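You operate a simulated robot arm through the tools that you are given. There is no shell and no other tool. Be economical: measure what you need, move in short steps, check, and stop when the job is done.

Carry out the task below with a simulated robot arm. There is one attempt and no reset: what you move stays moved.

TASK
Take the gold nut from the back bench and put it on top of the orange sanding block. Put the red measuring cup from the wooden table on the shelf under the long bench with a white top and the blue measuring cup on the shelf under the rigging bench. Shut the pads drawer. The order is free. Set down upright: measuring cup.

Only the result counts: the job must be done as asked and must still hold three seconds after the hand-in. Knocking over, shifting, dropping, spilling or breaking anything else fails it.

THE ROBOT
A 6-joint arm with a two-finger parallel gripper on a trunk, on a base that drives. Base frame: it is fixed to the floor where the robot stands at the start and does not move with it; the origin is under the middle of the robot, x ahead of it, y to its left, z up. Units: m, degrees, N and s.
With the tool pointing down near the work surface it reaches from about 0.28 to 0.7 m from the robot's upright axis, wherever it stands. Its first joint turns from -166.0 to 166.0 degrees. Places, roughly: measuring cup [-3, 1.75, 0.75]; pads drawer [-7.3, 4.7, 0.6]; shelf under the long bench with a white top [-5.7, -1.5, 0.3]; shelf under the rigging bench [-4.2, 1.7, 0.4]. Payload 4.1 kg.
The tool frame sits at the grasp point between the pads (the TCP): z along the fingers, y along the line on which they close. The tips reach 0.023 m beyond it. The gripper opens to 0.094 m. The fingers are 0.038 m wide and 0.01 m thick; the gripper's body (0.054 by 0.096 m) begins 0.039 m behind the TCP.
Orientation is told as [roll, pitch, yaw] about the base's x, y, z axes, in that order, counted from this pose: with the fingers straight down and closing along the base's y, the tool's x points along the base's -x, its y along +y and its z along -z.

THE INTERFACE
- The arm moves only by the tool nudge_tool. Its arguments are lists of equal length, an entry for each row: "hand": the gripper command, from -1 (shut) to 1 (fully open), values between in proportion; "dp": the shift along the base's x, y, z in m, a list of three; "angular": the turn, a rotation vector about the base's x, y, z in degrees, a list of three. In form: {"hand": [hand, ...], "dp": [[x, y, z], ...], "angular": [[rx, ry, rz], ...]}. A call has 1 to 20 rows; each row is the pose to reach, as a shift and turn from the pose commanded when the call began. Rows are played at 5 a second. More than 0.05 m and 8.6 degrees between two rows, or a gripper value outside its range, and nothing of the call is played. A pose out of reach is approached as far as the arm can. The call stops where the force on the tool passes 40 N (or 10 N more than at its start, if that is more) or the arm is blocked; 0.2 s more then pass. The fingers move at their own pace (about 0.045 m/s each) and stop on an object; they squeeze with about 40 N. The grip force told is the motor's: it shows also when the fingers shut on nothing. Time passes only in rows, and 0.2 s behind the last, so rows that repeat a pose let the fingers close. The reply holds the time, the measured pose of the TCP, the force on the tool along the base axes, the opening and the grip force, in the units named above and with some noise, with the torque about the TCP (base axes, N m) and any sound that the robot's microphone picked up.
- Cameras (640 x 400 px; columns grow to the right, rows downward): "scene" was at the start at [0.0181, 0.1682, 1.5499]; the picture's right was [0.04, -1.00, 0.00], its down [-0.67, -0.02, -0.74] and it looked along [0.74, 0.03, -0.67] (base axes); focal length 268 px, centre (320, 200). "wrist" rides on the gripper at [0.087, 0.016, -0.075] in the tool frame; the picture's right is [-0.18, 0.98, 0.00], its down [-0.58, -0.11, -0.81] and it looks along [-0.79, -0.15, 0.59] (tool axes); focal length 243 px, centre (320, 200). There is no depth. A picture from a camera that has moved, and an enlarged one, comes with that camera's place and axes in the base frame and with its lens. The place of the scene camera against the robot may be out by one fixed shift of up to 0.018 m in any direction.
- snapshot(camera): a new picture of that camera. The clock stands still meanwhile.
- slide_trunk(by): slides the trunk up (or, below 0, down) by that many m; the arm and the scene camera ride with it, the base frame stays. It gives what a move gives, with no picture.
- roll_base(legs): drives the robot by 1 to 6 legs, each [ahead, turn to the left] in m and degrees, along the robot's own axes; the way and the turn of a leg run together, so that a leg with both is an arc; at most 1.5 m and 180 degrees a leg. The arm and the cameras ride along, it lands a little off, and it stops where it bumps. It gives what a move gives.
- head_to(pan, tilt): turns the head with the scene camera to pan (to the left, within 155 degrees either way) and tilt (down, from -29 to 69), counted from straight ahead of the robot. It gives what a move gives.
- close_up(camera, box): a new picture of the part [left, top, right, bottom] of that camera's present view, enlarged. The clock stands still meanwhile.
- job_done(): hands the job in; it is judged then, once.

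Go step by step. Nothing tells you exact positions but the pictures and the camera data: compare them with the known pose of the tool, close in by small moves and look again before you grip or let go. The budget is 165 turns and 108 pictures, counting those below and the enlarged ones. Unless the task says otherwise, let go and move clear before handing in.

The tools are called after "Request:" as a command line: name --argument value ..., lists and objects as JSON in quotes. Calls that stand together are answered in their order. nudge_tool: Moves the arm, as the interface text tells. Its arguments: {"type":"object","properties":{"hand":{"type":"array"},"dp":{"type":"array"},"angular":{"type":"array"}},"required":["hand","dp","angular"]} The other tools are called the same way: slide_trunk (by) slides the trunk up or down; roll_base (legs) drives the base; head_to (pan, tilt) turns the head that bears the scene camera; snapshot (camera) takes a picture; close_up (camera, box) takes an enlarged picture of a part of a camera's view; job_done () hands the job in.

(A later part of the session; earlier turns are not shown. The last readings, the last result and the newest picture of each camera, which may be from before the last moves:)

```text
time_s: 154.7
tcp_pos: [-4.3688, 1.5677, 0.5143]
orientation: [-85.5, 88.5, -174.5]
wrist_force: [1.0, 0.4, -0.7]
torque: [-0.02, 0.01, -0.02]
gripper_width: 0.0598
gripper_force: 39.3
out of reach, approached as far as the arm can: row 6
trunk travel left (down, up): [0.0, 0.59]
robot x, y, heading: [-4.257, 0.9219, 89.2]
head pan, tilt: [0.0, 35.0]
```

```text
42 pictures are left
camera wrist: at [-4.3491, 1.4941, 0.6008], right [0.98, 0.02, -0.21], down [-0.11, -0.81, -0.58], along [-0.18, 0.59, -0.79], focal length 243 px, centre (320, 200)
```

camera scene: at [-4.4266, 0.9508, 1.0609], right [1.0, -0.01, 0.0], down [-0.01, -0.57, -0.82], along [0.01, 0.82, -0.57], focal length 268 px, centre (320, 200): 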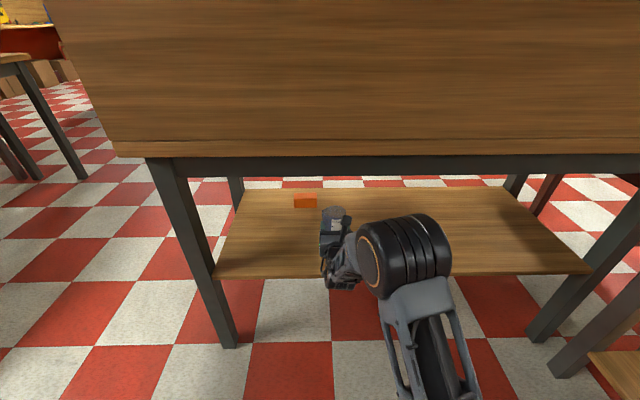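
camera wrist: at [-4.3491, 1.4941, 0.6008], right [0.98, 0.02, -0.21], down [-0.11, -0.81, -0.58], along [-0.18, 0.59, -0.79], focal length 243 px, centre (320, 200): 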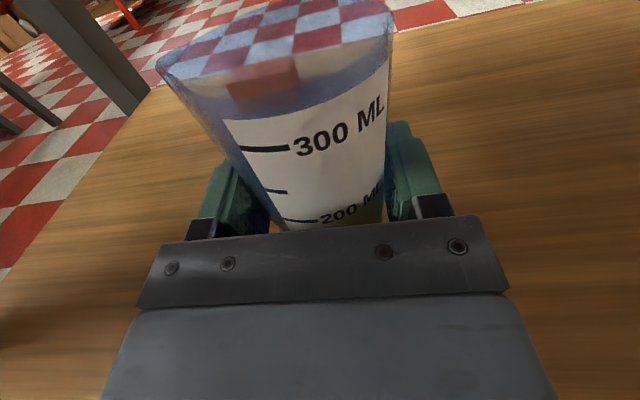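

The arm is at its reach limit; I roll 8 cm closer, pull the arm back equally, and lower until contact.

Request:
roll_base --legs '[[0.08, 0]]'

Request:
nudge_tool --hand '[-1, -1, -1, -1, -1, -1]' --dp '[[0, -0.04, 0], [0, -0.06, 0], [0, -0.06, -0.005], [0, -0.06, -0.01], [0, -0.06, -0.015], [0, -0.06, -0.02]]' --angular '[[0, 0, 0], [0, 0, 0], [0, 0, 0], [0, 0, 0], [0, 0, 0], [0, 0, 0]]'

```text
time_s: 155.8
tcp_pos: [-4.3679, 1.6473, 0.5145]
orientation: [-84.8, 88.6, -173.5]
wrist_force: [-0.1, 1.1, -0.5]
torque: [-0.01, 0.02, 0.01]
gripper_width: 0.06
gripper_force: 40.0
trunk travel left (down, up): [0.0, 0.59]
robot x, y, heading: [-4.2558, 1.0023, 89.2]
head pan, tilt: [0.0, 35.0]
```

```text
time_s: 157.2
tcp_pos: [-4.3682, 1.5874, 0.4954]
orientation: [-86.8, 88.6, -175.5]
wrist_force: [-0.8, -0.3, 0.0]
torque: [0.01, -0.01, 0.0]
gripper_width: 0.0597
gripper_force: 39.8
trunk travel left (down, up): [0.0, 0.59]
robot x, y, heading: [-4.2528, 1.0016, 89.2]
head pan, tilt: [0.0, 35.0]
```

No contact yet at 0.495; I keep lowering slowly.

Request:
nudge_tool --hand '[-1, -1, -1, -1]' --dp '[[0, 0, -0.003], [0, 0, -0.006], [0, 0, -0.009], [0, 0, -0.012]]' --angular '[[0, 0, 0], [0, 0, 0], [0, 0, 0], [0, 0, 0]]'

Request:
close_up --camera "scene" --box '[220, 160, 460, 310]'

```text
time_s: 158.2
tcp_pos: [-4.3686, 1.587, 0.4882]
orientation: [-113.3, 88.4, 157.9]
wrist_force: [-3.0, 3.6, 29.4]
torque: [0.11, -0.43, 0.1]
gripper_width: 0.06
gripper_force: 40.3
trunk travel left (down, up): [0.0, 0.59]
robot x, y, heading: [-4.2536, 1.0023, 89.4]
head pan, tilt: [0.0, 35.0]
```

```text
2.67 times, centred on (340, 235) of scene
camera zoom: at [-4.4253, 1.0288, 1.0614], right [1.0, -0.01, 0.0], down [-0.01, -0.57, -0.82], along [0.01, 0.82, -0.57], focal length 714 px, centre (267, 107)
```

zoom: 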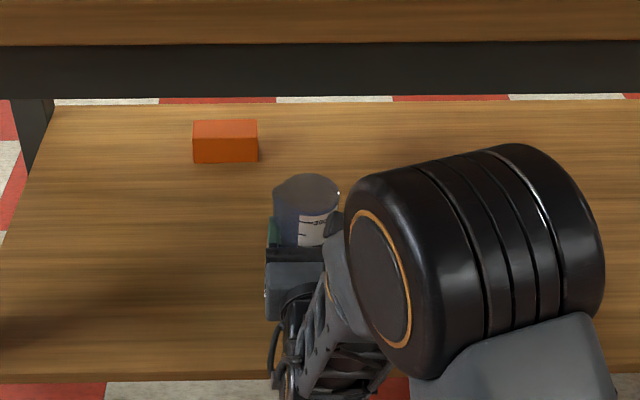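

The cup's base is on the shelf (29 N). I ease off, open, and withdraw straight back.

Request:
nudge_tool --hand '[-1, -0.5, 0.3, 0.7, 1, 1, 1, 1, 1, 1, 1, 1]' --dp '[[0, 0, 0.005], [0, 0, 0.005], [0, 0, 0.005], [0, 0, 0.005], [0, 0, 0.005], [0, 0, 0.005], [0, -0.02, 0.006], [0, -0.05, 0.008], [0, -0.08, 0.01], [0, -0.11, 0.012], [0, -0.15, 0.015], [0, -0.19, 0.02]]' --angular '[[0, 0, 0], [0, 0, 0], [0, 0, 0], [0, 0, 0], [0, 0, 0], [0, 0, 0], [0, 0, 0], [0, 0, 0], [0, 0, 0], [0, 0, 0], [0, 0, 0], [0, 0, 0]]'

Request:
snapshot --camera "wrist"

Request:
close_up --camera "scene" --box '[220, 160, 460, 310]'

```text
time_s: 160.8
tcp_pos: [-4.3962, 1.4355, 0.4857]
orientation: [-85.0, 88.6, -174.0]
wrist_force: [-0.3, -0.1, 0.2]
torque: [-0.02, 0.01, 0.01]
gripper_width: 0.0942
gripper_force: 0.1
out of reach, approached as far as the arm can: row 11, 12
trunk travel left (down, up): [0.0, 0.59]
robot x, y, heading: [-4.2535, 1.0008, 89.0]
head pan, tilt: [0.0, 35.0]
```

```text
40 pictures are left
camera wrist: at [-4.3779, 1.3627, 0.5714], right [0.98, 0.02, -0.21], down [-0.11, -0.81, -0.58], along [-0.18, 0.59, -0.79], focal length 243 px, centre (320, 200)
```

wrist: 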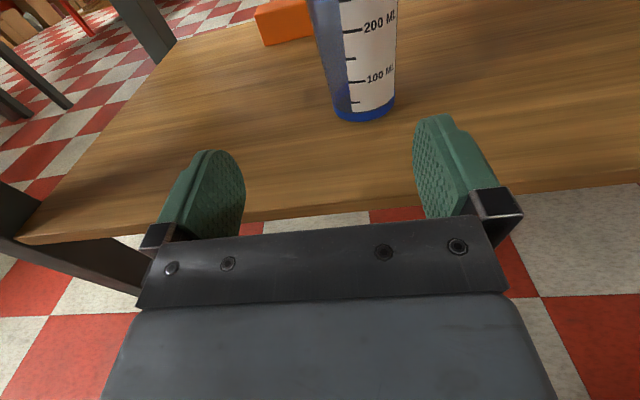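

```text
2.67 times, centred on (340, 235) of scene
camera zoom: at [-4.4254, 1.0305, 1.0609], right [1.0, -0.01, 0.0], down [-0.01, -0.57, -0.82], along [0.01, 0.82, -0.57], focal length 714 px, centre (267, 107)
```

zoom: 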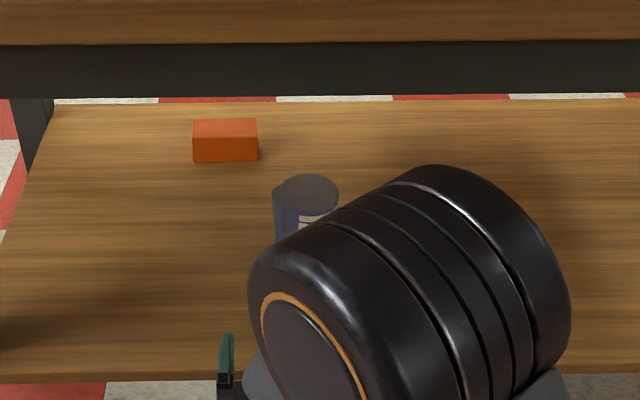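

The blue cup stands upright on the rigging bench's shelf. I back away, raise the trunk, and return to the table for the red cup.

Request:
roll_base --legs '[[-0.75, 0]]'

Request:
slide_trunk --by 0.35

Request:
roll_base --legs '[[0, -89], [1.3, 0], [0, 75], [0.55, 0], [0, 14]]'

Request:
snapshot --camera "scene"

Request:
snapshot --camera "wrist"

```text
time_s: 164.8
tcp_pos: [-4.408, 0.685, 0.4853]
orientation: [-86.1, 88.6, -174.4]
wrist_force: [-0.3, 0.1, -0.1]
torque: [0.01, -0.01, 0.03]
gripper_width: 0.0938
gripper_force: 0.1
trunk travel left (down, up): [0.0, 0.59]
robot x, y, heading: [-4.2605, 0.2546, 89.9]
head pan, tilt: [0.0, 35.0]
```

```text
time_s: 168.3
tcp_pos: [-4.4087, 0.6842, 0.836]
orientation: [-86.0, 88.6, -174.3]
wrist_force: [-0.7, 0.1, 0.4]
torque: [0.0, -0.02, -0.02]
gripper_width: 0.0941
gripper_force: 0.1
trunk travel left (down, up): [-0.35, 0.24]
robot x, y, heading: [-4.2616, 0.2502, 90.0]
head pan, tilt: [0.0, 35.0]
```

```text
time_s: 185.3
tcp_pos: [-2.9987, 1.2452, 0.8369]
orientation: [-85.8, 88.6, -173.2]
wrist_force: [0.1, -0.5, -0.2]
torque: [0.01, -0.01, 0.01]
gripper_width: 0.0941
gripper_force: 0.2
trunk travel left (down, up): [-0.35, 0.24]
robot x, y, heading: [-2.8425, 0.8151, 90.6]
head pan, tilt: [0.0, 35.0]
```

```text
38 pictures are left
camera scene: at [-3.0168, 0.8382, 1.4109], right [1.0, 0.01, 0.0], down [0.01, -0.57, -0.82], along [-0.01, 0.82, -0.57], focal length 268 px, centre (320, 200)
```

scene: 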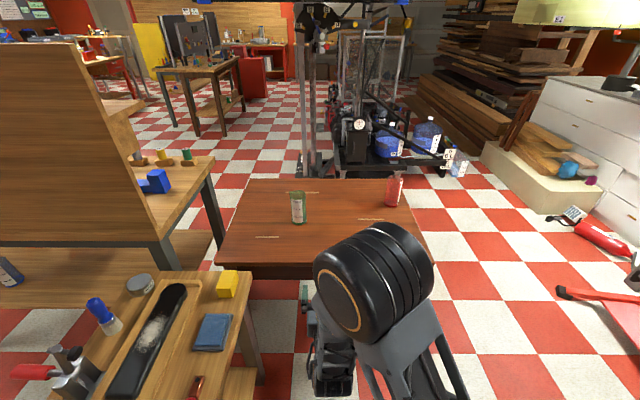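

```text
37 pictures are left
camera wrist: at [-2.9771, 1.1716, 0.9214], right [0.98, 0.04, -0.21], down [-0.09, -0.81, -0.58], along [-0.19, 0.58, -0.79], focal length 243 px, centre (320, 200)
```

wrist: 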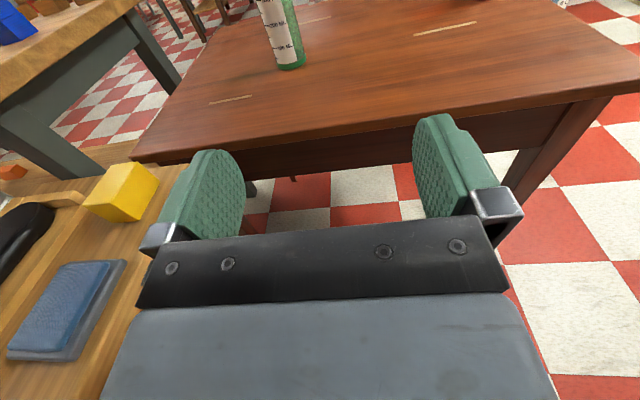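

The red cup is at about (−2.705, 1.81) with the table at z ≈ 0.70. I swing the hand right, tilt it 10° down, and roll closer.

Request:
nudge_tool --hand '[1, 1, 1, 1, 1, 1, 1]' --dp '[[0.04, 0, 0.0], [0.08, 0, 0.0], [0.12, 0, 0.0], [0.16, 0, 0.0], [0.2, 0, 0], [0.24, 0, 0], [0.28, 0, 0]]' --angular '[[0, 0, 0], [-5, 0, 0], [-10, 0, 0], [-10, 0, 0], [-10, 0, 0], [-10, 0, 0], [-10, 0, 0]]'

Request:
roll_base --legs '[[0.26, 0]]'

Request:
snapshot --camera "wrist"

Request:
snapshot --camera "scene"

```text
time_s: 186.9
tcp_pos: [-2.9279, 1.2834, 0.8222]
orientation: [-9.9, 79.7, -97.9]
wrist_force: [0.7, 1.0, 0.2]
torque: [0.0, 0.01, 0.01]
gripper_width: 0.0942
gripper_force: 0.2
out of reach, approached as far as the arm can: row 1, 2, 3, 4, 5, 6, 7
trunk travel left (down, up): [-0.35, 0.24]
robot x, y, heading: [-2.8444, 0.8145, 90.7]
head pan, tilt: [0.0, 35.0]
```

```text
time_s: 188.8
tcp_pos: [-2.9314, 1.5443, 0.8234]
orientation: [-10.0, 79.8, -97.9]
wrist_force: [-0.9, -1.6, -0.3]
torque: [-0.02, 0.01, 0.05]
gripper_width: 0.0937
gripper_force: 0.0
trunk travel left (down, up): [-0.35, 0.24]
robot x, y, heading: [-2.8496, 1.0728, 90.4]
head pan, tilt: [0.0, 35.0]
```

```text
36 pictures are left
camera wrist: at [-2.9096, 1.4871, 0.9208], right [0.98, 0.0, -0.21], down [-0.09, -0.9, -0.43], along [-0.19, 0.44, -0.88], focal length 243 px, centre (320, 200)
```

wrist: 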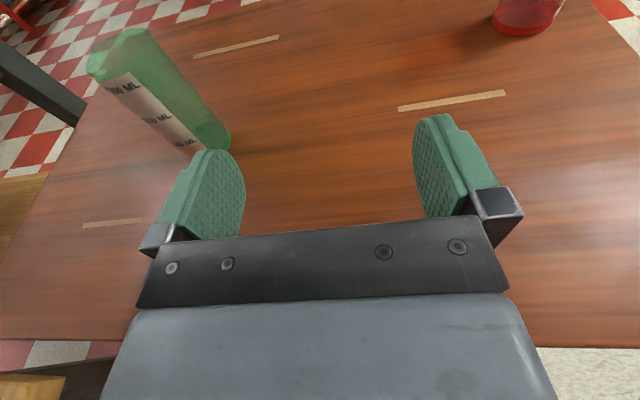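

```text
35 pictures are left
camera scene: at [-3.0193, 1.0981, 1.4109], right [1.0, 0.01, 0.0], down [0.01, -0.57, -0.82], along [-0.01, 0.82, -0.57], focal length 268 px, centre (320, 200)
```

scene: 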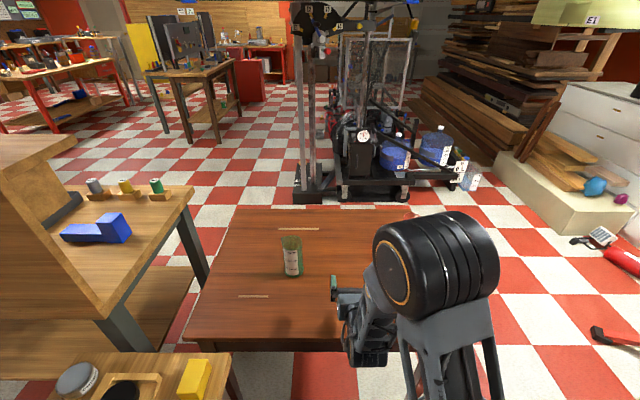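

The red cup again computes to (−2.703, 1.807). I move in front of it and check.

Request:
nudge_tool --hand '[1, 1, 1, 1, 1, 1, 1]' --dp '[[0.04, 0.01, 0.0], [0.085, 0.02, 0.0], [0.13, 0.03, -0.01], [0.17, 0.05, -0.02], [0.2, 0.08, -0.03], [0.224, 0.11, -0.038], [0.224, 0.14, -0.038]]' --angular '[[0, 0, 0], [0, 0, 0], [0, 0, 0], [0, 0, 0], [0, 0, 0], [0, 0, 0], [0, 0, 0]]'

Request:
snapshot --camera "wrist"

```text
time_s: 190.4
tcp_pos: [-2.8956, 1.6801, 0.8128]
orientation: [-2.9, 79.1, -97.6]
wrist_force: [0.5, -0.3, 0.4]
torque: [-0.02, -0.04, 0.0]
gripper_width: 0.094
gripper_force: 0.0
out of reach, approached as far as the arm can: row 1, 2, 3, 4, 5, 6, 7
trunk travel left (down, up): [-0.35, 0.24]
robot x, y, heading: [-2.8474, 1.0742, 90.5]
head pan, tilt: [0.0, 35.0]
```

```text
34 pictures are left
camera wrist: at [-2.883, 1.6217, 0.9113], right [0.98, -0.11, -0.19], down [-0.19, -0.89, -0.42], along [-0.12, 0.44, -0.89], focal length 243 px, centre (320, 200)
```

wrist: 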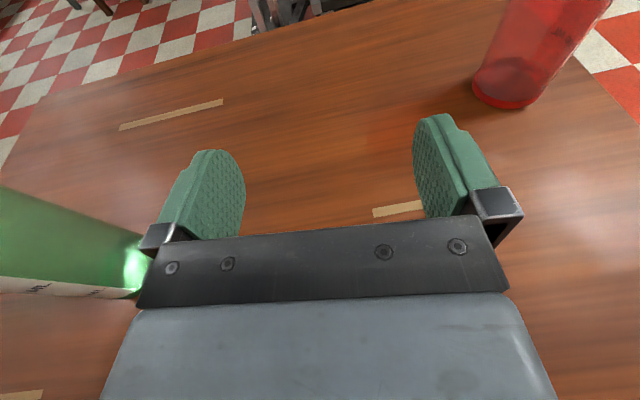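

The arm can't reach that far right with this heading. I retract, turn the base 20° right, and approach along the new heading.

Request:
nudge_tool --hand '[1, 1, 1, 1, 1]' --dp '[[-0.04, -0.02, 0.0], [-0.08, -0.05, 0.0], [-0.12, -0.08, 0.01], [-0.16, -0.11, 0.02], [-0.2, -0.14, 0.03]]' --angular '[[0, 0, 0], [0, 0, 0], [0, 0, 0], [0, 0, 0], [0, 0, 0]]'

Request:
roll_base --legs '[[-0.06, 0], [0, -20], [0.04, 0]]'

Request:
snapshot --camera "wrist"

```text
refused: row 3 steps farther than a row can; nothing moved
```

```text
time_s: 192.9
tcp_pos: [-2.6775, 1.6388, 0.8125]
orientation: [-3.2, 79.2, -117.2]
wrist_force: [0.3, -0.1, -0.1]
torque: [-0.01, 0.0, -0.02]
gripper_width: 0.0939
gripper_force: 0.1
trunk travel left (down, up): [-0.35, 0.24]
robot x, y, heading: [-2.831, 1.053, 70.8]
head pan, tilt: [0.0, 35.0]
```

```text
33 pictures are left
camera wrist: at [-2.6844, 1.5796, 0.9117], right [0.88, -0.43, -0.19], down [-0.47, -0.78, -0.42], along [0.03, 0.46, -0.89], focal length 243 px, centre (320, 200)
```

wrist: 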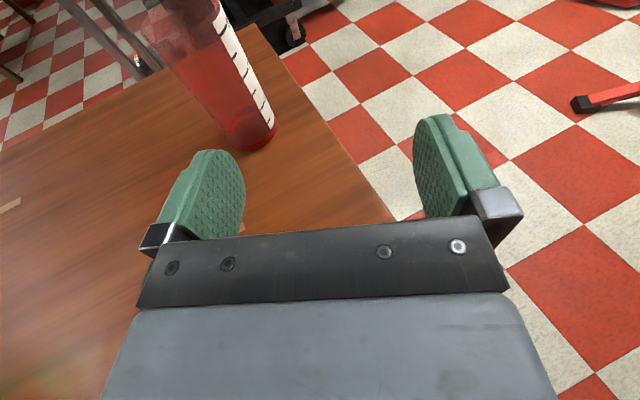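

The base turned safely and the red cup (−2.71, 1.81) still stands. I shift the hand left to line up with it, staying short of it.

Request:
nudge_tool --hand '[1, 1, 1, 1]' --dp '[[-0.03, 0.0, -0.005], [-0.06, 0.0, -0.01], [-0.09, 0.01, -0.02], [-0.105, 0.02, -0.025]]' --angular '[[0, 0, 0], [0, 0, 0], [0, 0, 0], [0, 0, 0]]'

Request:
snapshot --camera "wrist"

```text
time_s: 193.9
tcp_pos: [-2.7822, 1.6578, 0.7874]
orientation: [-2.9, 79.1, -117.1]
wrist_force: [-0.7, -0.2, 0.0]
torque: [0.03, 0.02, -0.03]
gripper_width: 0.094
gripper_force: 0.0
trunk travel left (down, up): [-0.35, 0.24]
robot x, y, heading: [-2.8308, 1.0444, 70.9]
head pan, tilt: [0.0, 35.0]
```

```text
32 pictures are left
camera wrist: at [-2.7894, 1.5995, 0.8864], right [0.88, -0.43, -0.19], down [-0.47, -0.78, -0.42], along [0.03, 0.46, -0.89], focal length 243 px, centre (320, 200)
```

wrist: 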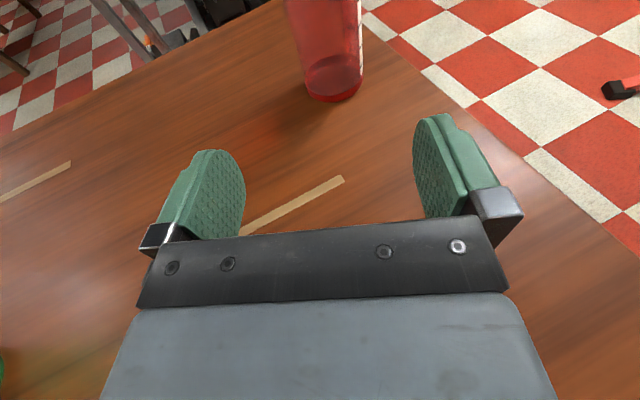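

Now aligned: the cup is 0.178 m straight ahead along the fingers. I advance until it sits deep between the pads.

Request:
nudge_tool --hand '[1, 1, 1, 1]' --dp '[[0.019, 0.04, 0], [0.037, 0.08, 0], [0.056, 0.12, 0], [0.062, 0.133, 0]]' --angular '[[0, 0, 0], [0, 0, 0], [0, 0, 0], [0, 0, 0]]'

Request:
snapshot --camera "wrist"

```text
time_s: 194.9
tcp_pos: [-2.7196, 1.7908, 0.7879]
orientation: [-3.1, 79.1, -117.2]
wrist_force: [1.6, -0.6, 0.4]
torque: [0.01, -0.01, -0.01]
gripper_width: 0.0937
gripper_force: 0.0
trunk travel left (down, up): [-0.35, 0.24]
robot x, y, heading: [-2.837, 1.0527, 71.1]
head pan, tilt: [0.0, 35.0]
```

```text
31 pictures are left
camera wrist: at [-2.727, 1.7332, 0.8867], right [0.88, -0.43, -0.19], down [-0.47, -0.78, -0.42], along [0.03, 0.46, -0.89], focal length 243 px, centre (320, 200)
```

wrist: 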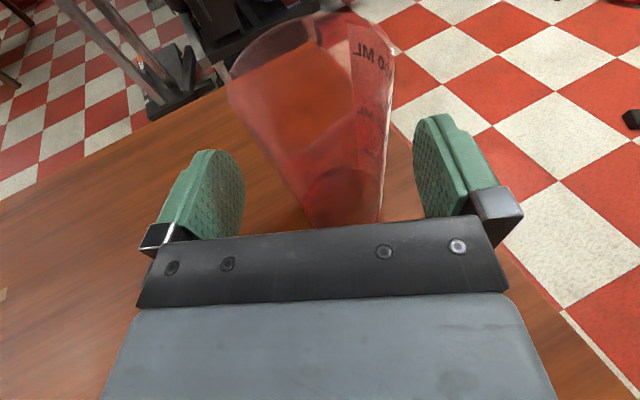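

The pictures agree that the cup axis is still 0.03 m ahead; I advance that much and close.

Request:
nudge_tool --hand '[1, 1, -1, -1, -1, -1, -1]' --dp '[[0.007, 0.015, 0], [0.013, 0.028, 0], [0.013, 0.028, 0], [0.013, 0.028, 0], [0.013, 0.028, 0], [0.013, 0.028, 0], [0.013, 0.028, 0]]' --angular '[[0, 0, 0], [0, 0, 0], [0, 0, 0], [0, 0, 0], [0, 0, 0], [0, 0, 0], [0, 0, 0]]'

Request:
snapshot --camera "wrist"

```text
time_s: 196.5
tcp_pos: [-2.7071, 1.8186, 0.7878]
orientation: [-3.1, 79.1, -117.2]
wrist_force: [1.2, -0.5, 0.7]
torque: [0.0, -0.04, 0.0]
gripper_width: 0.0597
gripper_force: 40.4
trunk travel left (down, up): [-0.35, 0.24]
robot x, y, heading: [-2.832, 1.0531, 71.0]
head pan, tilt: [0.0, 35.0]
```

```text
30 pictures are left
camera wrist: at [-2.7144, 1.7608, 0.8869], right [0.88, -0.43, -0.19], down [-0.47, -0.78, -0.42], along [0.03, 0.46, -0.89], focal length 243 px, centre (320, 200)
```

wrist: 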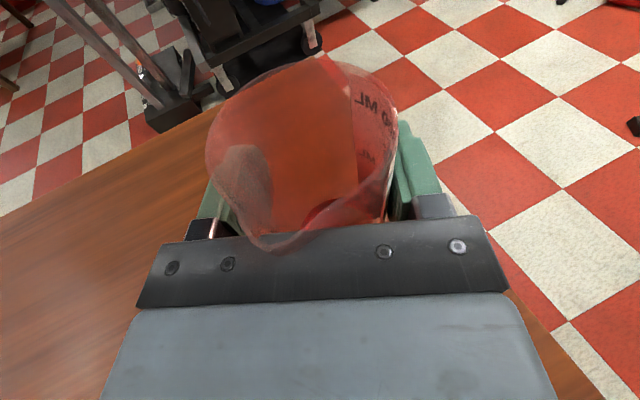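

A deep grip this time. I lift, retract, raise the trunk, and straighten the base.

Request:
nudge_tool --hand '[-1, -1, -1, -1, -1, -1, -1]' --dp '[[0, 0, 0.02], [0, 0, 0.06], [0, 0, 0.1], [-0.016, -0.045, 0.1], [-0.032, -0.09, 0.1], [-0.048, -0.135, 0.1], [-0.066, -0.18, 0.1]]' --angular '[[0, 0, 0], [0, 0, 0], [0, 0, 0], [0, 0, 0], [0, 0, 0], [0, 0, 0], [0, 0, 0]]'

Request:
slide_trunk --by 0.15

Request:
roll_base --legs '[[-0.06, 0], [0, 20], [-0.85, 0]]'

Request:
snapshot --camera "scene"

```text
time_s: 198.1
tcp_pos: [-2.7707, 1.6383, 0.8878]
orientation: [-3.2, 79.1, -117.3]
wrist_force: [0.3, -0.5, -0.7]
torque: [0.0, -0.01, 0.0]
gripper_width: 0.0599
gripper_force: 40.7
trunk travel left (down, up): [-0.35, 0.24]
robot x, y, heading: [-2.8316, 1.0485, 71.0]
head pan, tilt: [0.0, 35.0]
```

```text
time_s: 199.9
tcp_pos: [-2.7719, 1.6382, 1.0382]
orientation: [-3.0, 79.1, -117.2]
wrist_force: [0.5, 0.0, -0.1]
torque: [0.02, 0.01, -0.02]
gripper_width: 0.06
gripper_force: 40.0
trunk travel left (down, up): [-0.5, 0.09]
robot x, y, heading: [-2.8331, 1.0515, 70.9]
head pan, tilt: [0.0, 35.0]
```

```text
time_s: 206.1
tcp_pos: [-2.9815, 0.7173, 1.0383]
orientation: [-3.1, 79.2, -97.5]
wrist_force: [0.3, 0.2, -1.0]
torque: [0.03, 0.02, 0.0]
gripper_width: 0.0595
gripper_force: 40.4
trunk travel left (down, up): [-0.5, 0.09]
robot x, y, heading: [-2.8422, 0.1432, 90.8]
head pan, tilt: [0.0, 35.0]
```

```text
29 pictures are left
camera scene: at [-3.0133, 0.1672, 1.5609], right [1.0, 0.01, 0.0], down [0.01, -0.57, -0.82], along [-0.01, 0.82, -0.57], focal length 268 px, centre (320, 200)
```

scene: 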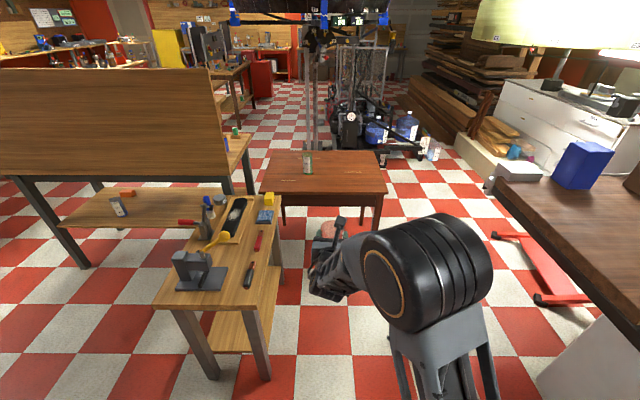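

The blue cup is seen upright on the rigging shelf, and the red one is held. I drive to in front of the long white-top bench.

Request:
roll_base --legs '[[0, 103], [1.5, 0], [1.15, 0], [0, 76]]'

Request:
snapshot --camera "scene"

```text
time_s: 225.6
tcp_pos: [-5.4777, -1.1403, 1.0355]
orientation: [-4.6, 78.9, 58.3]
wrist_force: [-6.0, 5.9, 2.5]
torque: [-0.13, -0.24, 0.33]
gripper_width: 0.0597
gripper_force: 39.8
trunk travel left (down, up): [-0.5, 0.09]
robot x, y, heading: [-5.3909, -0.5599, -110.9]
head pan, tilt: [0.0, 35.0]
stopped in leg 4: the force on the tool passed its limit at 81 N (the readings are from after the stop); the commanded pose is now the measured one
```

```text
28 pictures are left
camera scene: at [-5.2514, -0.6467, 1.5611], right [-0.93, 0.35, 0.0], down [0.2, 0.54, -0.82], along [-0.29, -0.77, -0.57], focal length 268 px, centre (320, 200)
```

scene: 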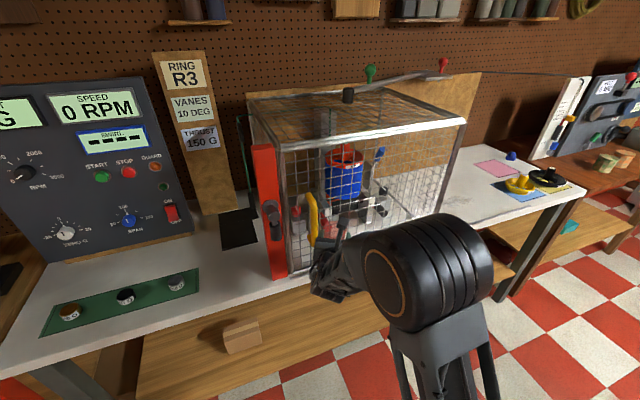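

The hand bumped the wire cage on the bench while turning. I back away the way I came and check the cage and the cup.

Request:
roll_base --legs '[[0, -12], [-0.3, 0]]'

Request:
snapshot --camera "scene"

Request:
snapshot --camera "wrist"

```text
time_s: 228.4
tcp_pos: [-5.4343, -0.8592, 1.0351]
orientation: [-4.1, 78.9, 46.6]
wrist_force: [-0.6, 0.0, 0.3]
torque: [0.0, -0.02, 0.05]
gripper_width: 0.0596
gripper_force: 40.0
trunk travel left (down, up): [-0.5, 0.09]
robot x, y, heading: [-5.2268, -0.3151, -123.1]
head pan, tilt: [0.0, 35.0]
```

```text
27 pictures are left
camera scene: at [-5.1094, -0.4252, 1.5609], right [-0.84, 0.54, 0.0], down [0.31, 0.48, -0.82], along [-0.45, -0.69, -0.57], focal length 268 px, centre (320, 200)
```

scene: 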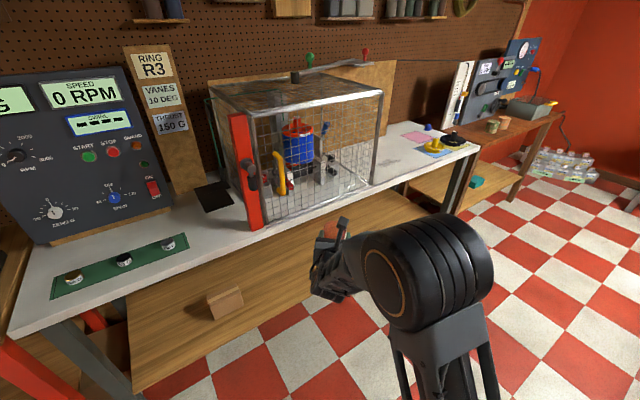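

```text
26 pictures are left
camera wrist: at [-5.4128, -0.804, 1.1344], right [-0.74, 0.65, -0.19], down [0.66, 0.63, -0.41], along [-0.15, -0.43, -0.89], focal length 243 px, centre (320, 200)
```

wrist: 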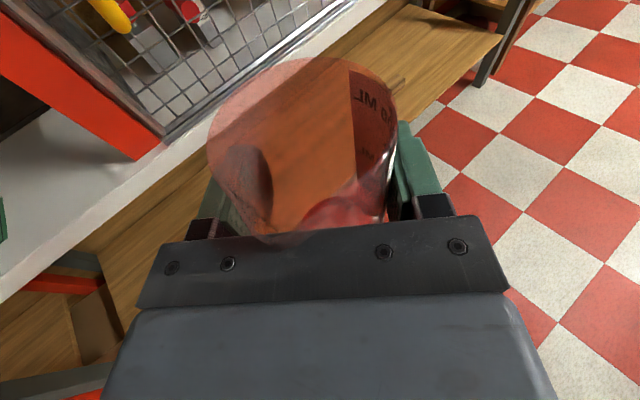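

Nothing appears displaced and the cup is still held well. I lower the trunk so the hand will pass under the bench top, then turn and position in front of an empty shelf stretch near x = −5.6.

Request:
slide_trunk --by -0.5

Request:
roll_base --legs '[[0, -19], [0.6, 0], [0, 52]]'

Request:
snapshot --camera "scene"

Request:
snapshot --camera "wrist"

```text
refused: -0.5 is not a number from -0.4 to 0.4
```

```text
time_s: 233.8
tcp_pos: [-5.9722, -1.1989, 1.036]
orientation: [-3.3, 79.1, 40.1]
wrist_force: [-4.1, 4.7, 2.2]
torque: [0.1, -0.17, 0.39]
gripper_width: 0.0597
gripper_force: 39.6
trunk travel left (down, up): [-0.5, 0.09]
robot x, y, heading: [-5.6993, -0.6827, -128.9]
head pan, tilt: [0.0, 35.0]
stopped in leg 3: the force on the tool passed its limit at 86 N (the readings are from after the stop); the commanded pose is now the measured one
```

```text
25 pictures are left
camera scene: at [-5.5949, -0.8059, 1.561], right [-0.78, 0.63, 0.0], down [0.36, 0.44, -0.82], along [-0.52, -0.64, -0.57], focal length 268 px, centre (320, 200)
```

scene: 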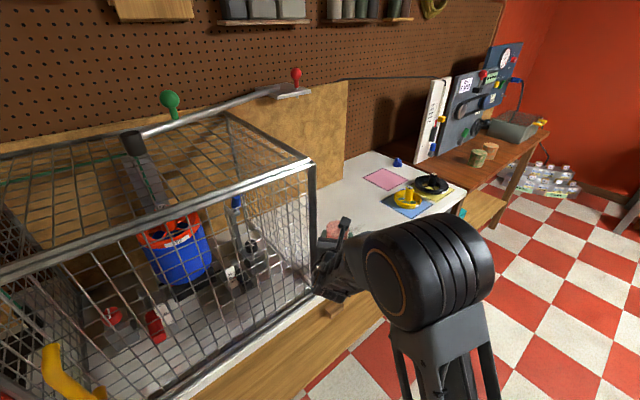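

```text
24 pictures are left
camera wrist: at [-5.9416, -1.1458, 1.1344], right [-0.65, 0.74, -0.19], down [0.73, 0.54, -0.42], along [-0.21, -0.41, -0.89], focal length 243 px, centre (320, 200)
```

wrist: 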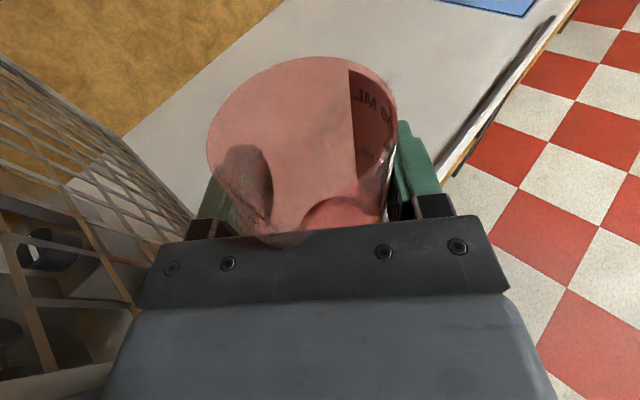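

The trunk command was refused (limit 0.4), so the hand met the cage's side again; the cage corner computes to the same place. I turn away, back up, and only then lower.

Request:
roll_base --legs '[[0, -12], [-0.3, 0]]'

Request:
slide_trunk --by -0.4

```text
time_s: 236.6
tcp_pos: [-5.8391, -0.9417, 1.0356]
orientation: [-3.1, 79.1, 28.2]
wrist_force: [-0.6, 0.5, 0.0]
torque: [-0.01, -0.03, 0.01]
gripper_width: 0.0597
gripper_force: 39.8
trunk travel left (down, up): [-0.5, 0.09]
robot x, y, heading: [-5.4668, -0.4895, -140.8]
head pan, tilt: [0.0, 35.0]
```

```text
time_s: 240.5
tcp_pos: [-5.8394, -0.9437, 0.6343]
orientation: [-3.3, 79.0, 28.2]
wrist_force: [-0.7, -0.2, -0.7]
torque: [-0.03, -0.01, 0.03]
gripper_width: 0.0598
gripper_force: 40.3
trunk travel left (down, up): [-0.1, 0.49]
robot x, y, heading: [-5.4651, -0.4898, -141.2]
head pan, tilt: [0.0, 35.0]
```

The hand is clear. I lower fully and turn to face the bench here, still short of it.

Request:
slide_trunk --by -0.1

Request:
roll_base --legs '[[0, 51]]'

Request:
snapshot --camera "scene"

Request:
snapshot --camera "wrist"

```text
time_s: 241.8
tcp_pos: [-5.8394, -0.9432, 0.5356]
orientation: [-3.2, 79.0, 28.2]
wrist_force: [0.4, 0.6, -0.6]
torque: [0.02, 0.01, 0.0]
gripper_width: 0.0596
gripper_force: 39.8
trunk travel left (down, up): [0.0, 0.59]
robot x, y, heading: [-5.4674, -0.4877, -141.3]
head pan, tilt: [0.0, 35.0]
```

```text
time_s: 244.5
tcp_pos: [-5.3503, -1.0645, 0.5347]
orientation: [-3.1, 79.0, 79.2]
wrist_force: [0.1, 0.1, -0.3]
torque: [-0.03, -0.01, -0.02]
gripper_width: 0.0598
gripper_force: 40.1
trunk travel left (down, up): [0.0, 0.59]
robot x, y, heading: [-5.465, -0.4923, -90.1]
head pan, tilt: [0.0, 35.0]
```

```text
23 pictures are left
camera scene: at [-5.3058, -0.5199, 1.0609], right [-1.0, 0.0, 0.0], down [0.0, 0.57, -0.82], along [0.0, -0.82, -0.57], focal length 268 px, centre (320, 200)
```

scene: 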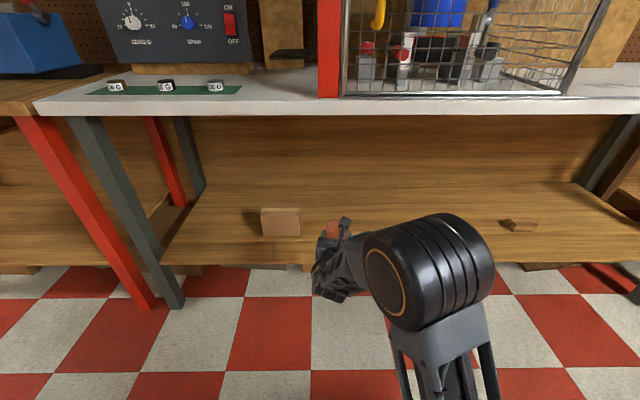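

```text
22 pictures are left
camera wrist: at [-5.3595, -1.0049, 0.6341], right [-0.97, 0.17, -0.19], down [0.23, 0.88, -0.42], along [0.1, -0.45, -0.89], focal length 243 px, centre (320, 200)
```

wrist: 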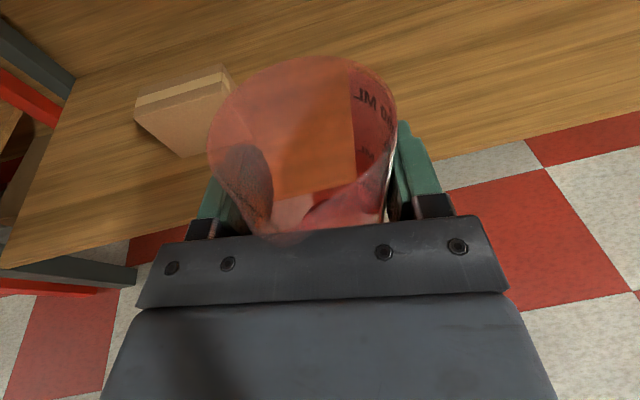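

The shelf is at z ≈ 0.295, front edge y ≈ −1.20, clear at this spot. I roll 0.3 m in.

Request:
roll_base --legs '[[0.3, 0]]'

Request:
nudge_tool --hand '[-1, -1, -1, -1, -1, -1]' --dp '[[0, 0.015, -0.03], [0, 0.03, -0.06], [0, 0.04, -0.09], [0, 0.04, -0.115], [0, 0.04, -0.13], [0, 0.04, -0.14]]' --angular '[[0, 0, 0], [0, 0, 0], [0, 0, 0], [0, 0, 0], [0, 0, 0], [0, 0, 0]]'

Request:
snapshot --camera "scene"

Request:
snapshot --camera "wrist"

```text
time_s: 246.5
tcp_pos: [-5.3544, -1.3639, 0.5358]
orientation: [-3.2, 79.0, 78.9]
wrist_force: [-0.4, 0.2, -1.2]
torque: [-0.02, -0.02, 0.0]
gripper_width: 0.0598
gripper_force: 40.6
trunk travel left (down, up): [0.0, 0.59]
robot x, y, heading: [-5.4711, -0.788, -90.7]
head pan, tilt: [0.0, 35.0]
```

```text
time_s: 247.9
tcp_pos: [-5.3553, -1.3238, 0.3945]
orientation: [-3.1, 79.1, 78.8]
wrist_force: [-0.8, 0.5, -0.9]
torque: [0.01, -0.03, 0.01]
gripper_width: 0.0597
gripper_force: 40.4
trunk travel left (down, up): [0.0, 0.59]
robot x, y, heading: [-5.4717, -0.7866, -90.7]
head pan, tilt: [0.0, 35.0]
```

```text
21 pictures are left
camera scene: at [-5.3078, -0.8194, 1.0609], right [-1.0, 0.01, 0.0], down [0.0, 0.57, -0.82], along [-0.01, -0.82, -0.57], focal length 268 px, centre (320, 200)
```

scene: 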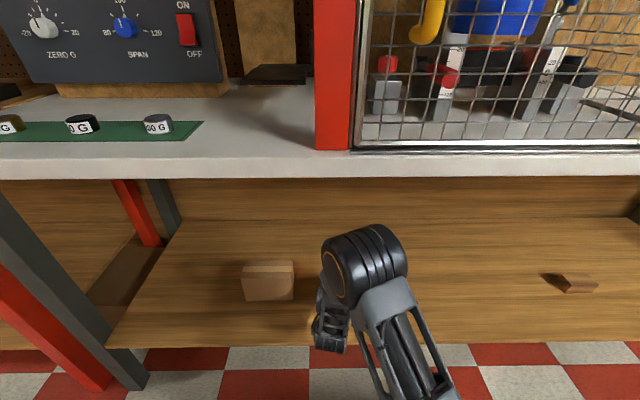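

```text
20 pictures are left
camera wrist: at [-5.3641, -1.2639, 0.4939], right [-0.97, 0.17, -0.19], down [0.24, 0.88, -0.42], along [0.1, -0.45, -0.89], focal length 243 px, centre (320, 200)
```

wrist: 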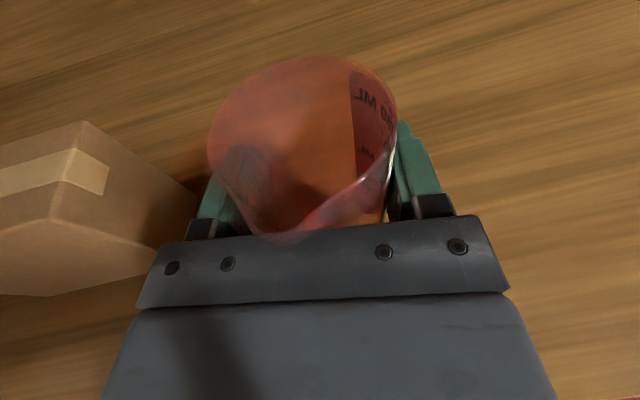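

The box is about 7 cm from the finger's opening range. I lower to contact.

Request:
nudge_tool --hand '[-1, -1, -1, -1, -1]' --dp '[[0, 0, -0.003], [0, 0, -0.006], [0, 0, -0.009], [0, 0, -0.012], [0, 0, -0.014]]' --angular '[[0, 0, 0], [0, 0, 0], [0, 0, 0], [0, 0, 0], [0, 0, 0]]'

```text
time_s: 249.1
tcp_pos: [-5.3539, -1.3246, 0.3844]
orientation: [-4.2, 79.6, 77.8]
wrist_force: [0.0, 0.6, 30.0]
torque: [-0.22, 0.59, -0.02]
gripper_width: 0.0604
gripper_force: 40.2
trunk travel left (down, up): [0.0, 0.59]
robot x, y, heading: [-5.4693, -0.7885, -90.5]
head pan, tilt: [0.0, 35.0]
```

The cup is on the shelf (30 N). I ease, open, and withdraw straight back.

Request:
nudge_tool --hand '[-1, -0.5, 0.3, 0.7, 1, 1, 1, 1, 1, 1, 1]' --dp '[[0, 0, 0.005], [0, 0, 0.005], [0, 0, 0.005], [0, 0, 0.005], [0, 0, 0.005], [0, 0, 0.005], [0.002, 0.02, 0.007], [0.004, 0.045, 0.012], [0.006, 0.07, 0.018], [0.006, 0.09, 0.03], [0.006, 0.1, 0.05]]' --angular '[[0, 0, 0], [0, 0, 0], [0, 0, 0], [0, 0, 0], [0, 0, 0], [0, 0, 0], [0, 0, 0], [0, 0, 0], [0, 0, 0], [0, 0, 0], [0, 0, 0]]'

Request:
snapshot --camera "wrist"

```text
time_s: 251.5
tcp_pos: [-5.3477, -1.2239, 0.4314]
orientation: [-3.3, 79.1, 78.8]
wrist_force: [-0.1, 0.7, -0.1]
torque: [0.04, -0.05, 0.02]
gripper_width: 0.0939
gripper_force: 0.1
trunk travel left (down, up): [0.0, 0.59]
robot x, y, heading: [-5.4687, -0.7885, -90.7]
head pan, tilt: [0.0, 35.0]
```

```text
19 pictures are left
camera wrist: at [-5.3576, -1.1646, 0.5303], right [-0.97, 0.17, -0.19], down [0.24, 0.88, -0.42], along [0.1, -0.45, -0.89], focal length 243 px, centre (320, 200)
```

wrist: 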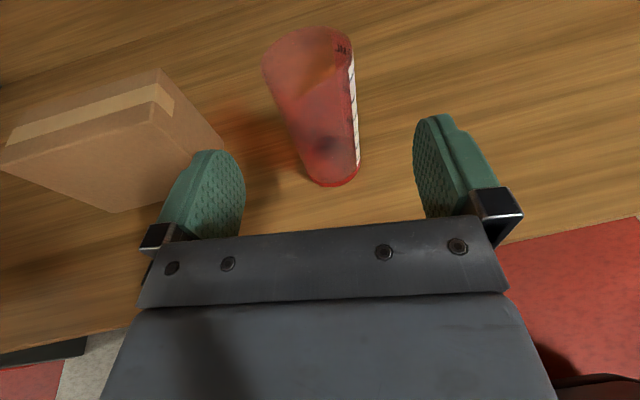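

The red cup stands upright on the shelf. I back off, raise the trunk, and look toward the pads drawer.

Request:
roll_base --legs '[[-0.55, 0]]'

Request:
slide_trunk --by 0.4

Request:
head_to --pan -145 --tilt 15

Request:
snapshot --camera "scene"

```text
time_s: 254.7
tcp_pos: [-5.3432, -0.6694, 0.4305]
orientation: [-3.2, 79.0, 78.9]
wrist_force: [-0.3, 0.1, 0.4]
torque: [-0.02, 0.01, -0.01]
gripper_width: 0.0937
gripper_force: 0.1
trunk travel left (down, up): [0.0, 0.59]
robot x, y, heading: [-5.4656, -0.2339, -90.5]
head pan, tilt: [0.0, 35.0]
```

```text
time_s: 258.5
tcp_pos: [-5.3445, -0.6697, 0.8318]
orientation: [-3.2, 79.1, 78.9]
wrist_force: [0.1, -0.1, 0.4]
torque: [-0.03, 0.02, -0.03]
gripper_width: 0.0941
gripper_force: 0.1
trunk travel left (down, up): [-0.4, 0.19]
robot x, y, heading: [-5.4655, -0.234, -90.5]
head pan, tilt: [0.0, 35.0]
```

```text
time_s: 260.8
tcp_pos: [-5.3439, -0.6695, 0.8321]
orientation: [-3.2, 79.1, 78.9]
wrist_force: [0.7, 0.5, 0.1]
torque: [0.01, 0.03, 0.0]
gripper_width: 0.0938
gripper_force: 0.0
trunk travel left (down, up): [-0.4, 0.19]
robot x, y, heading: [-5.4638, -0.2322, -90.4]
head pan, tilt: [-145.0, 15.0]
```

```text
18 pictures are left
camera scene: at [-5.3555, -0.1003, 1.4929], right [0.82, 0.57, 0.0], down [0.15, -0.21, -0.97], along [-0.55, 0.8, -0.26], focal length 268 px, centre (320, 200)
```

scene: 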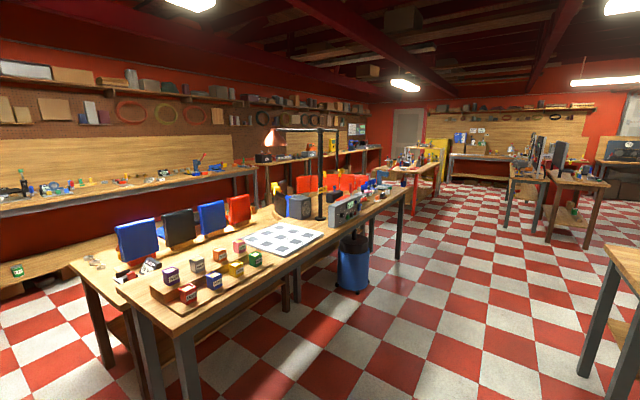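

The drawer should be near pixel (380, 180), on a red-legged bench far back. I zoom in there.

Request:
close_up --camera "scene" --box '[340, 130, 468, 210]'

```text
5.00 times, centred on (404, 170) of scene
camera zoom: at [-5.3555, -0.1003, 1.4929], right [0.82, 0.57, 0.0], down [0.15, -0.21, -0.97], along [-0.55, 0.8, -0.26], focal length 1338 px, centre (-100, 350)
```

zoom: 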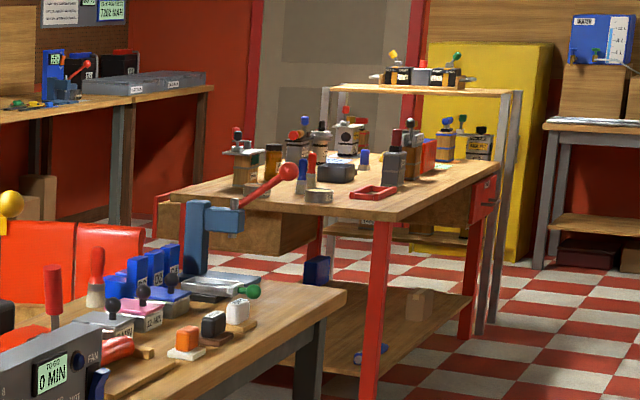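

The red-legged bench (x ≈ −7.26…−6.44, y from 4.3) has an open drawer sticking out on its west side. I drive up the east aisle and through the gap at y ≈ 3.6, then look.

Request:
roll_base --legs '[[0, 180], [1.5, 0], [1.5, 0], [0.8, 0], [0, 90]]'

Request:
head_to --pan -25 --tilt 20

Request:
snapshot --camera "scene"

```text
time_s: 290.4
tcp_pos: [-5.8177, 3.4737, 0.8323]
orientation: [-3.2, 79.0, -12.8]
wrist_force: [0.4, 0.8, 0.1]
torque: [0.0, 0.0, 0.0]
gripper_width: 0.0942
gripper_force: 0.0
trunk travel left (down, up): [-0.4, 0.19]
robot x, y, heading: [-5.3757, 3.5806, 178.0]
head pan, tilt: [-145.0, 15.0]
```

```text
time_s: 292.4
tcp_pos: [-5.8171, 3.4733, 0.8308]
orientation: [-3.2, 79.0, -12.7]
wrist_force: [-0.3, 0.1, -0.4]
torque: [-0.02, -0.02, 0.03]
gripper_width: 0.0939
gripper_force: 0.0
trunk travel left (down, up): [-0.4, 0.19]
robot x, y, heading: [-5.3801, 3.5796, 177.9]
head pan, tilt: [-25.0, 20.0]
```

```text
16 pictures are left
camera scene: at [-5.4131, 3.4535, 1.4847], right [0.46, 0.89, 0.0], down [0.3, -0.16, -0.94], along [-0.84, 0.43, -0.34], focal length 268 px, centre (320, 200)
```

scene: 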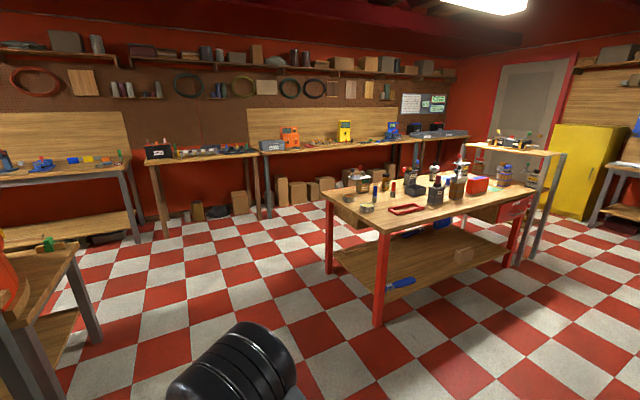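

The path west is clear (aisle x −8.85…−7.3). I drive to the drawer's west side and look.

Request:
roll_base --legs '[[1.5, 0], [1.2, 0], [0, -90], [0.6, 0]]'

Request:
head_to --pan -70 --tilt 35

Request:
snapshot --camera "scene"

```text
time_s: 312.4
tcp_pos: [-8.1517, 4.7358, 0.831]
orientation: [-3.3, 79.1, -103.6]
wrist_force: [0.1, 0.4, 0.0]
torque: [0.01, -0.01, -0.03]
gripper_width: 0.0942
gripper_force: 0.0
trunk travel left (down, up): [-0.4, 0.19]
robot x, y, heading: [-8.052, 4.2961, 86.9]
head pan, tilt: [-25.0, 20.0]
```

```text
time_s: 313.5
tcp_pos: [-8.153, 4.7372, 0.8313]
orientation: [-3.2, 79.0, -103.6]
wrist_force: [0.7, -0.6, 0.3]
torque: [0.01, 0.01, 0.0]
gripper_width: 0.0941
gripper_force: 0.1
trunk travel left (down, up): [-0.4, 0.19]
robot x, y, heading: [-8.049, 4.2925, 87.1]
head pan, tilt: [-70.0, 35.0]
```

```text
15 pictures are left
camera scene: at [-8.1399, 4.2684, 1.4609], right [0.3, -0.96, 0.0], down [-0.55, -0.17, -0.82], along [0.78, 0.24, -0.57], focal length 268 px, centre (320, 200)
```

scene: 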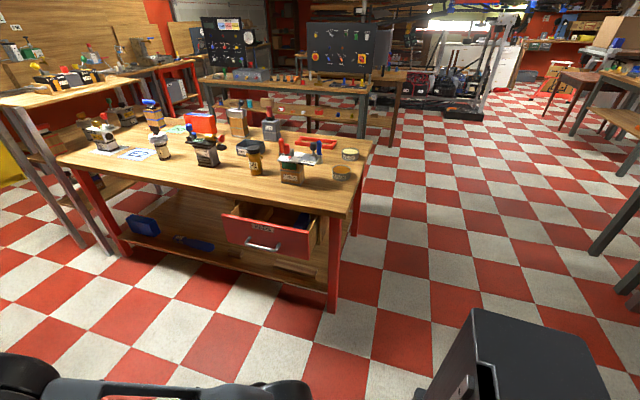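

The drawer front is at x ≈ −7.31, y 4.57…5.04, z ≈ 0.5–0.68, facing west. I move level with it, turn to face it, and close the gripper.

Request:
roll_base --legs '[[0.39, 0], [0, -87]]'

Request:
slide_trunk --by -0.19

Request:
head_to --pan 0 --tilt 35

Request:
snapshot --camera "scene"

Request:
close_up --camera "scene" --box '[200, 120, 440, 270]'

```text
time_s: 319.6
tcp_pos: [-7.5957, 4.8171, 0.8311]
orientation: [-3.2, 79.1, 170.2]
wrist_force: [1.1, -0.2, 0.5]
torque: [-0.02, 0.02, -0.01]
gripper_width: 0.0939
gripper_force: 0.0
trunk travel left (down, up): [-0.4, 0.19]
robot x, y, heading: [-8.035, 4.6904, 0.8]
head pan, tilt: [-70.0, 35.0]
```

```text
time_s: 321.7
tcp_pos: [-7.596, 4.8175, 0.6414]
orientation: [-3.2, 79.0, 170.0]
wrist_force: [-0.1, 0.0, 0.8]
torque: [-0.01, 0.01, 0.01]
gripper_width: 0.0941
gripper_force: 0.1
trunk travel left (down, up): [-0.21, 0.38]
robot x, y, heading: [-8.0323, 4.687, 0.7]
head pan, tilt: [-70.0, 35.0]
```

```text
time_s: 323.1
tcp_pos: [-7.5957, 4.8176, 0.6407]
orientation: [-3.2, 79.0, 170.1]
wrist_force: [0.2, 0.3, 0.0]
torque: [-0.01, 0.0, -0.02]
gripper_width: 0.0942
gripper_force: 0.0
trunk travel left (down, up): [-0.21, 0.38]
robot x, y, heading: [-8.0275, 4.6869, 1.0]
head pan, tilt: [0.0, 35.0]
```

```text
14 pictures are left
camera scene: at [-8.0091, 4.852, 1.2709], right [0.01, -1.0, 0.0], down [-0.57, -0.01, -0.82], along [0.82, 0.01, -0.57], focal length 268 px, centre (320, 200)
```

scene: 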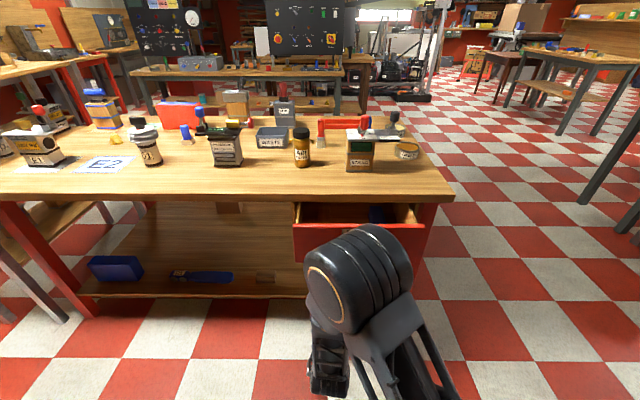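

```text
2.67 times, centred on (320, 195) of scene
camera zoom: at [-8.0091, 4.852, 1.2709], right [0.01, -1.0, 0.0], down [-0.57, -0.01, -0.82], along [0.82, 0.01, -0.57], focal length 714 px, centre (320, 213)
```

zoom: 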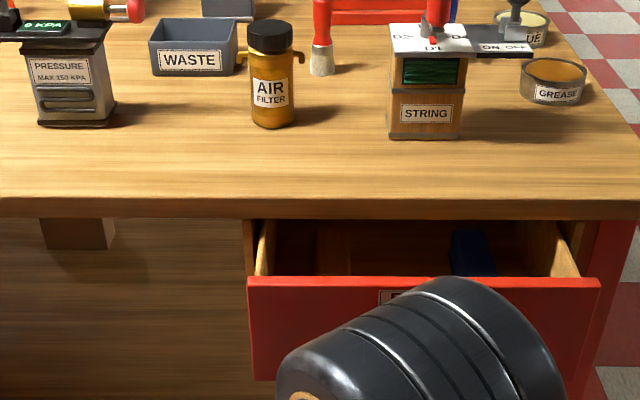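

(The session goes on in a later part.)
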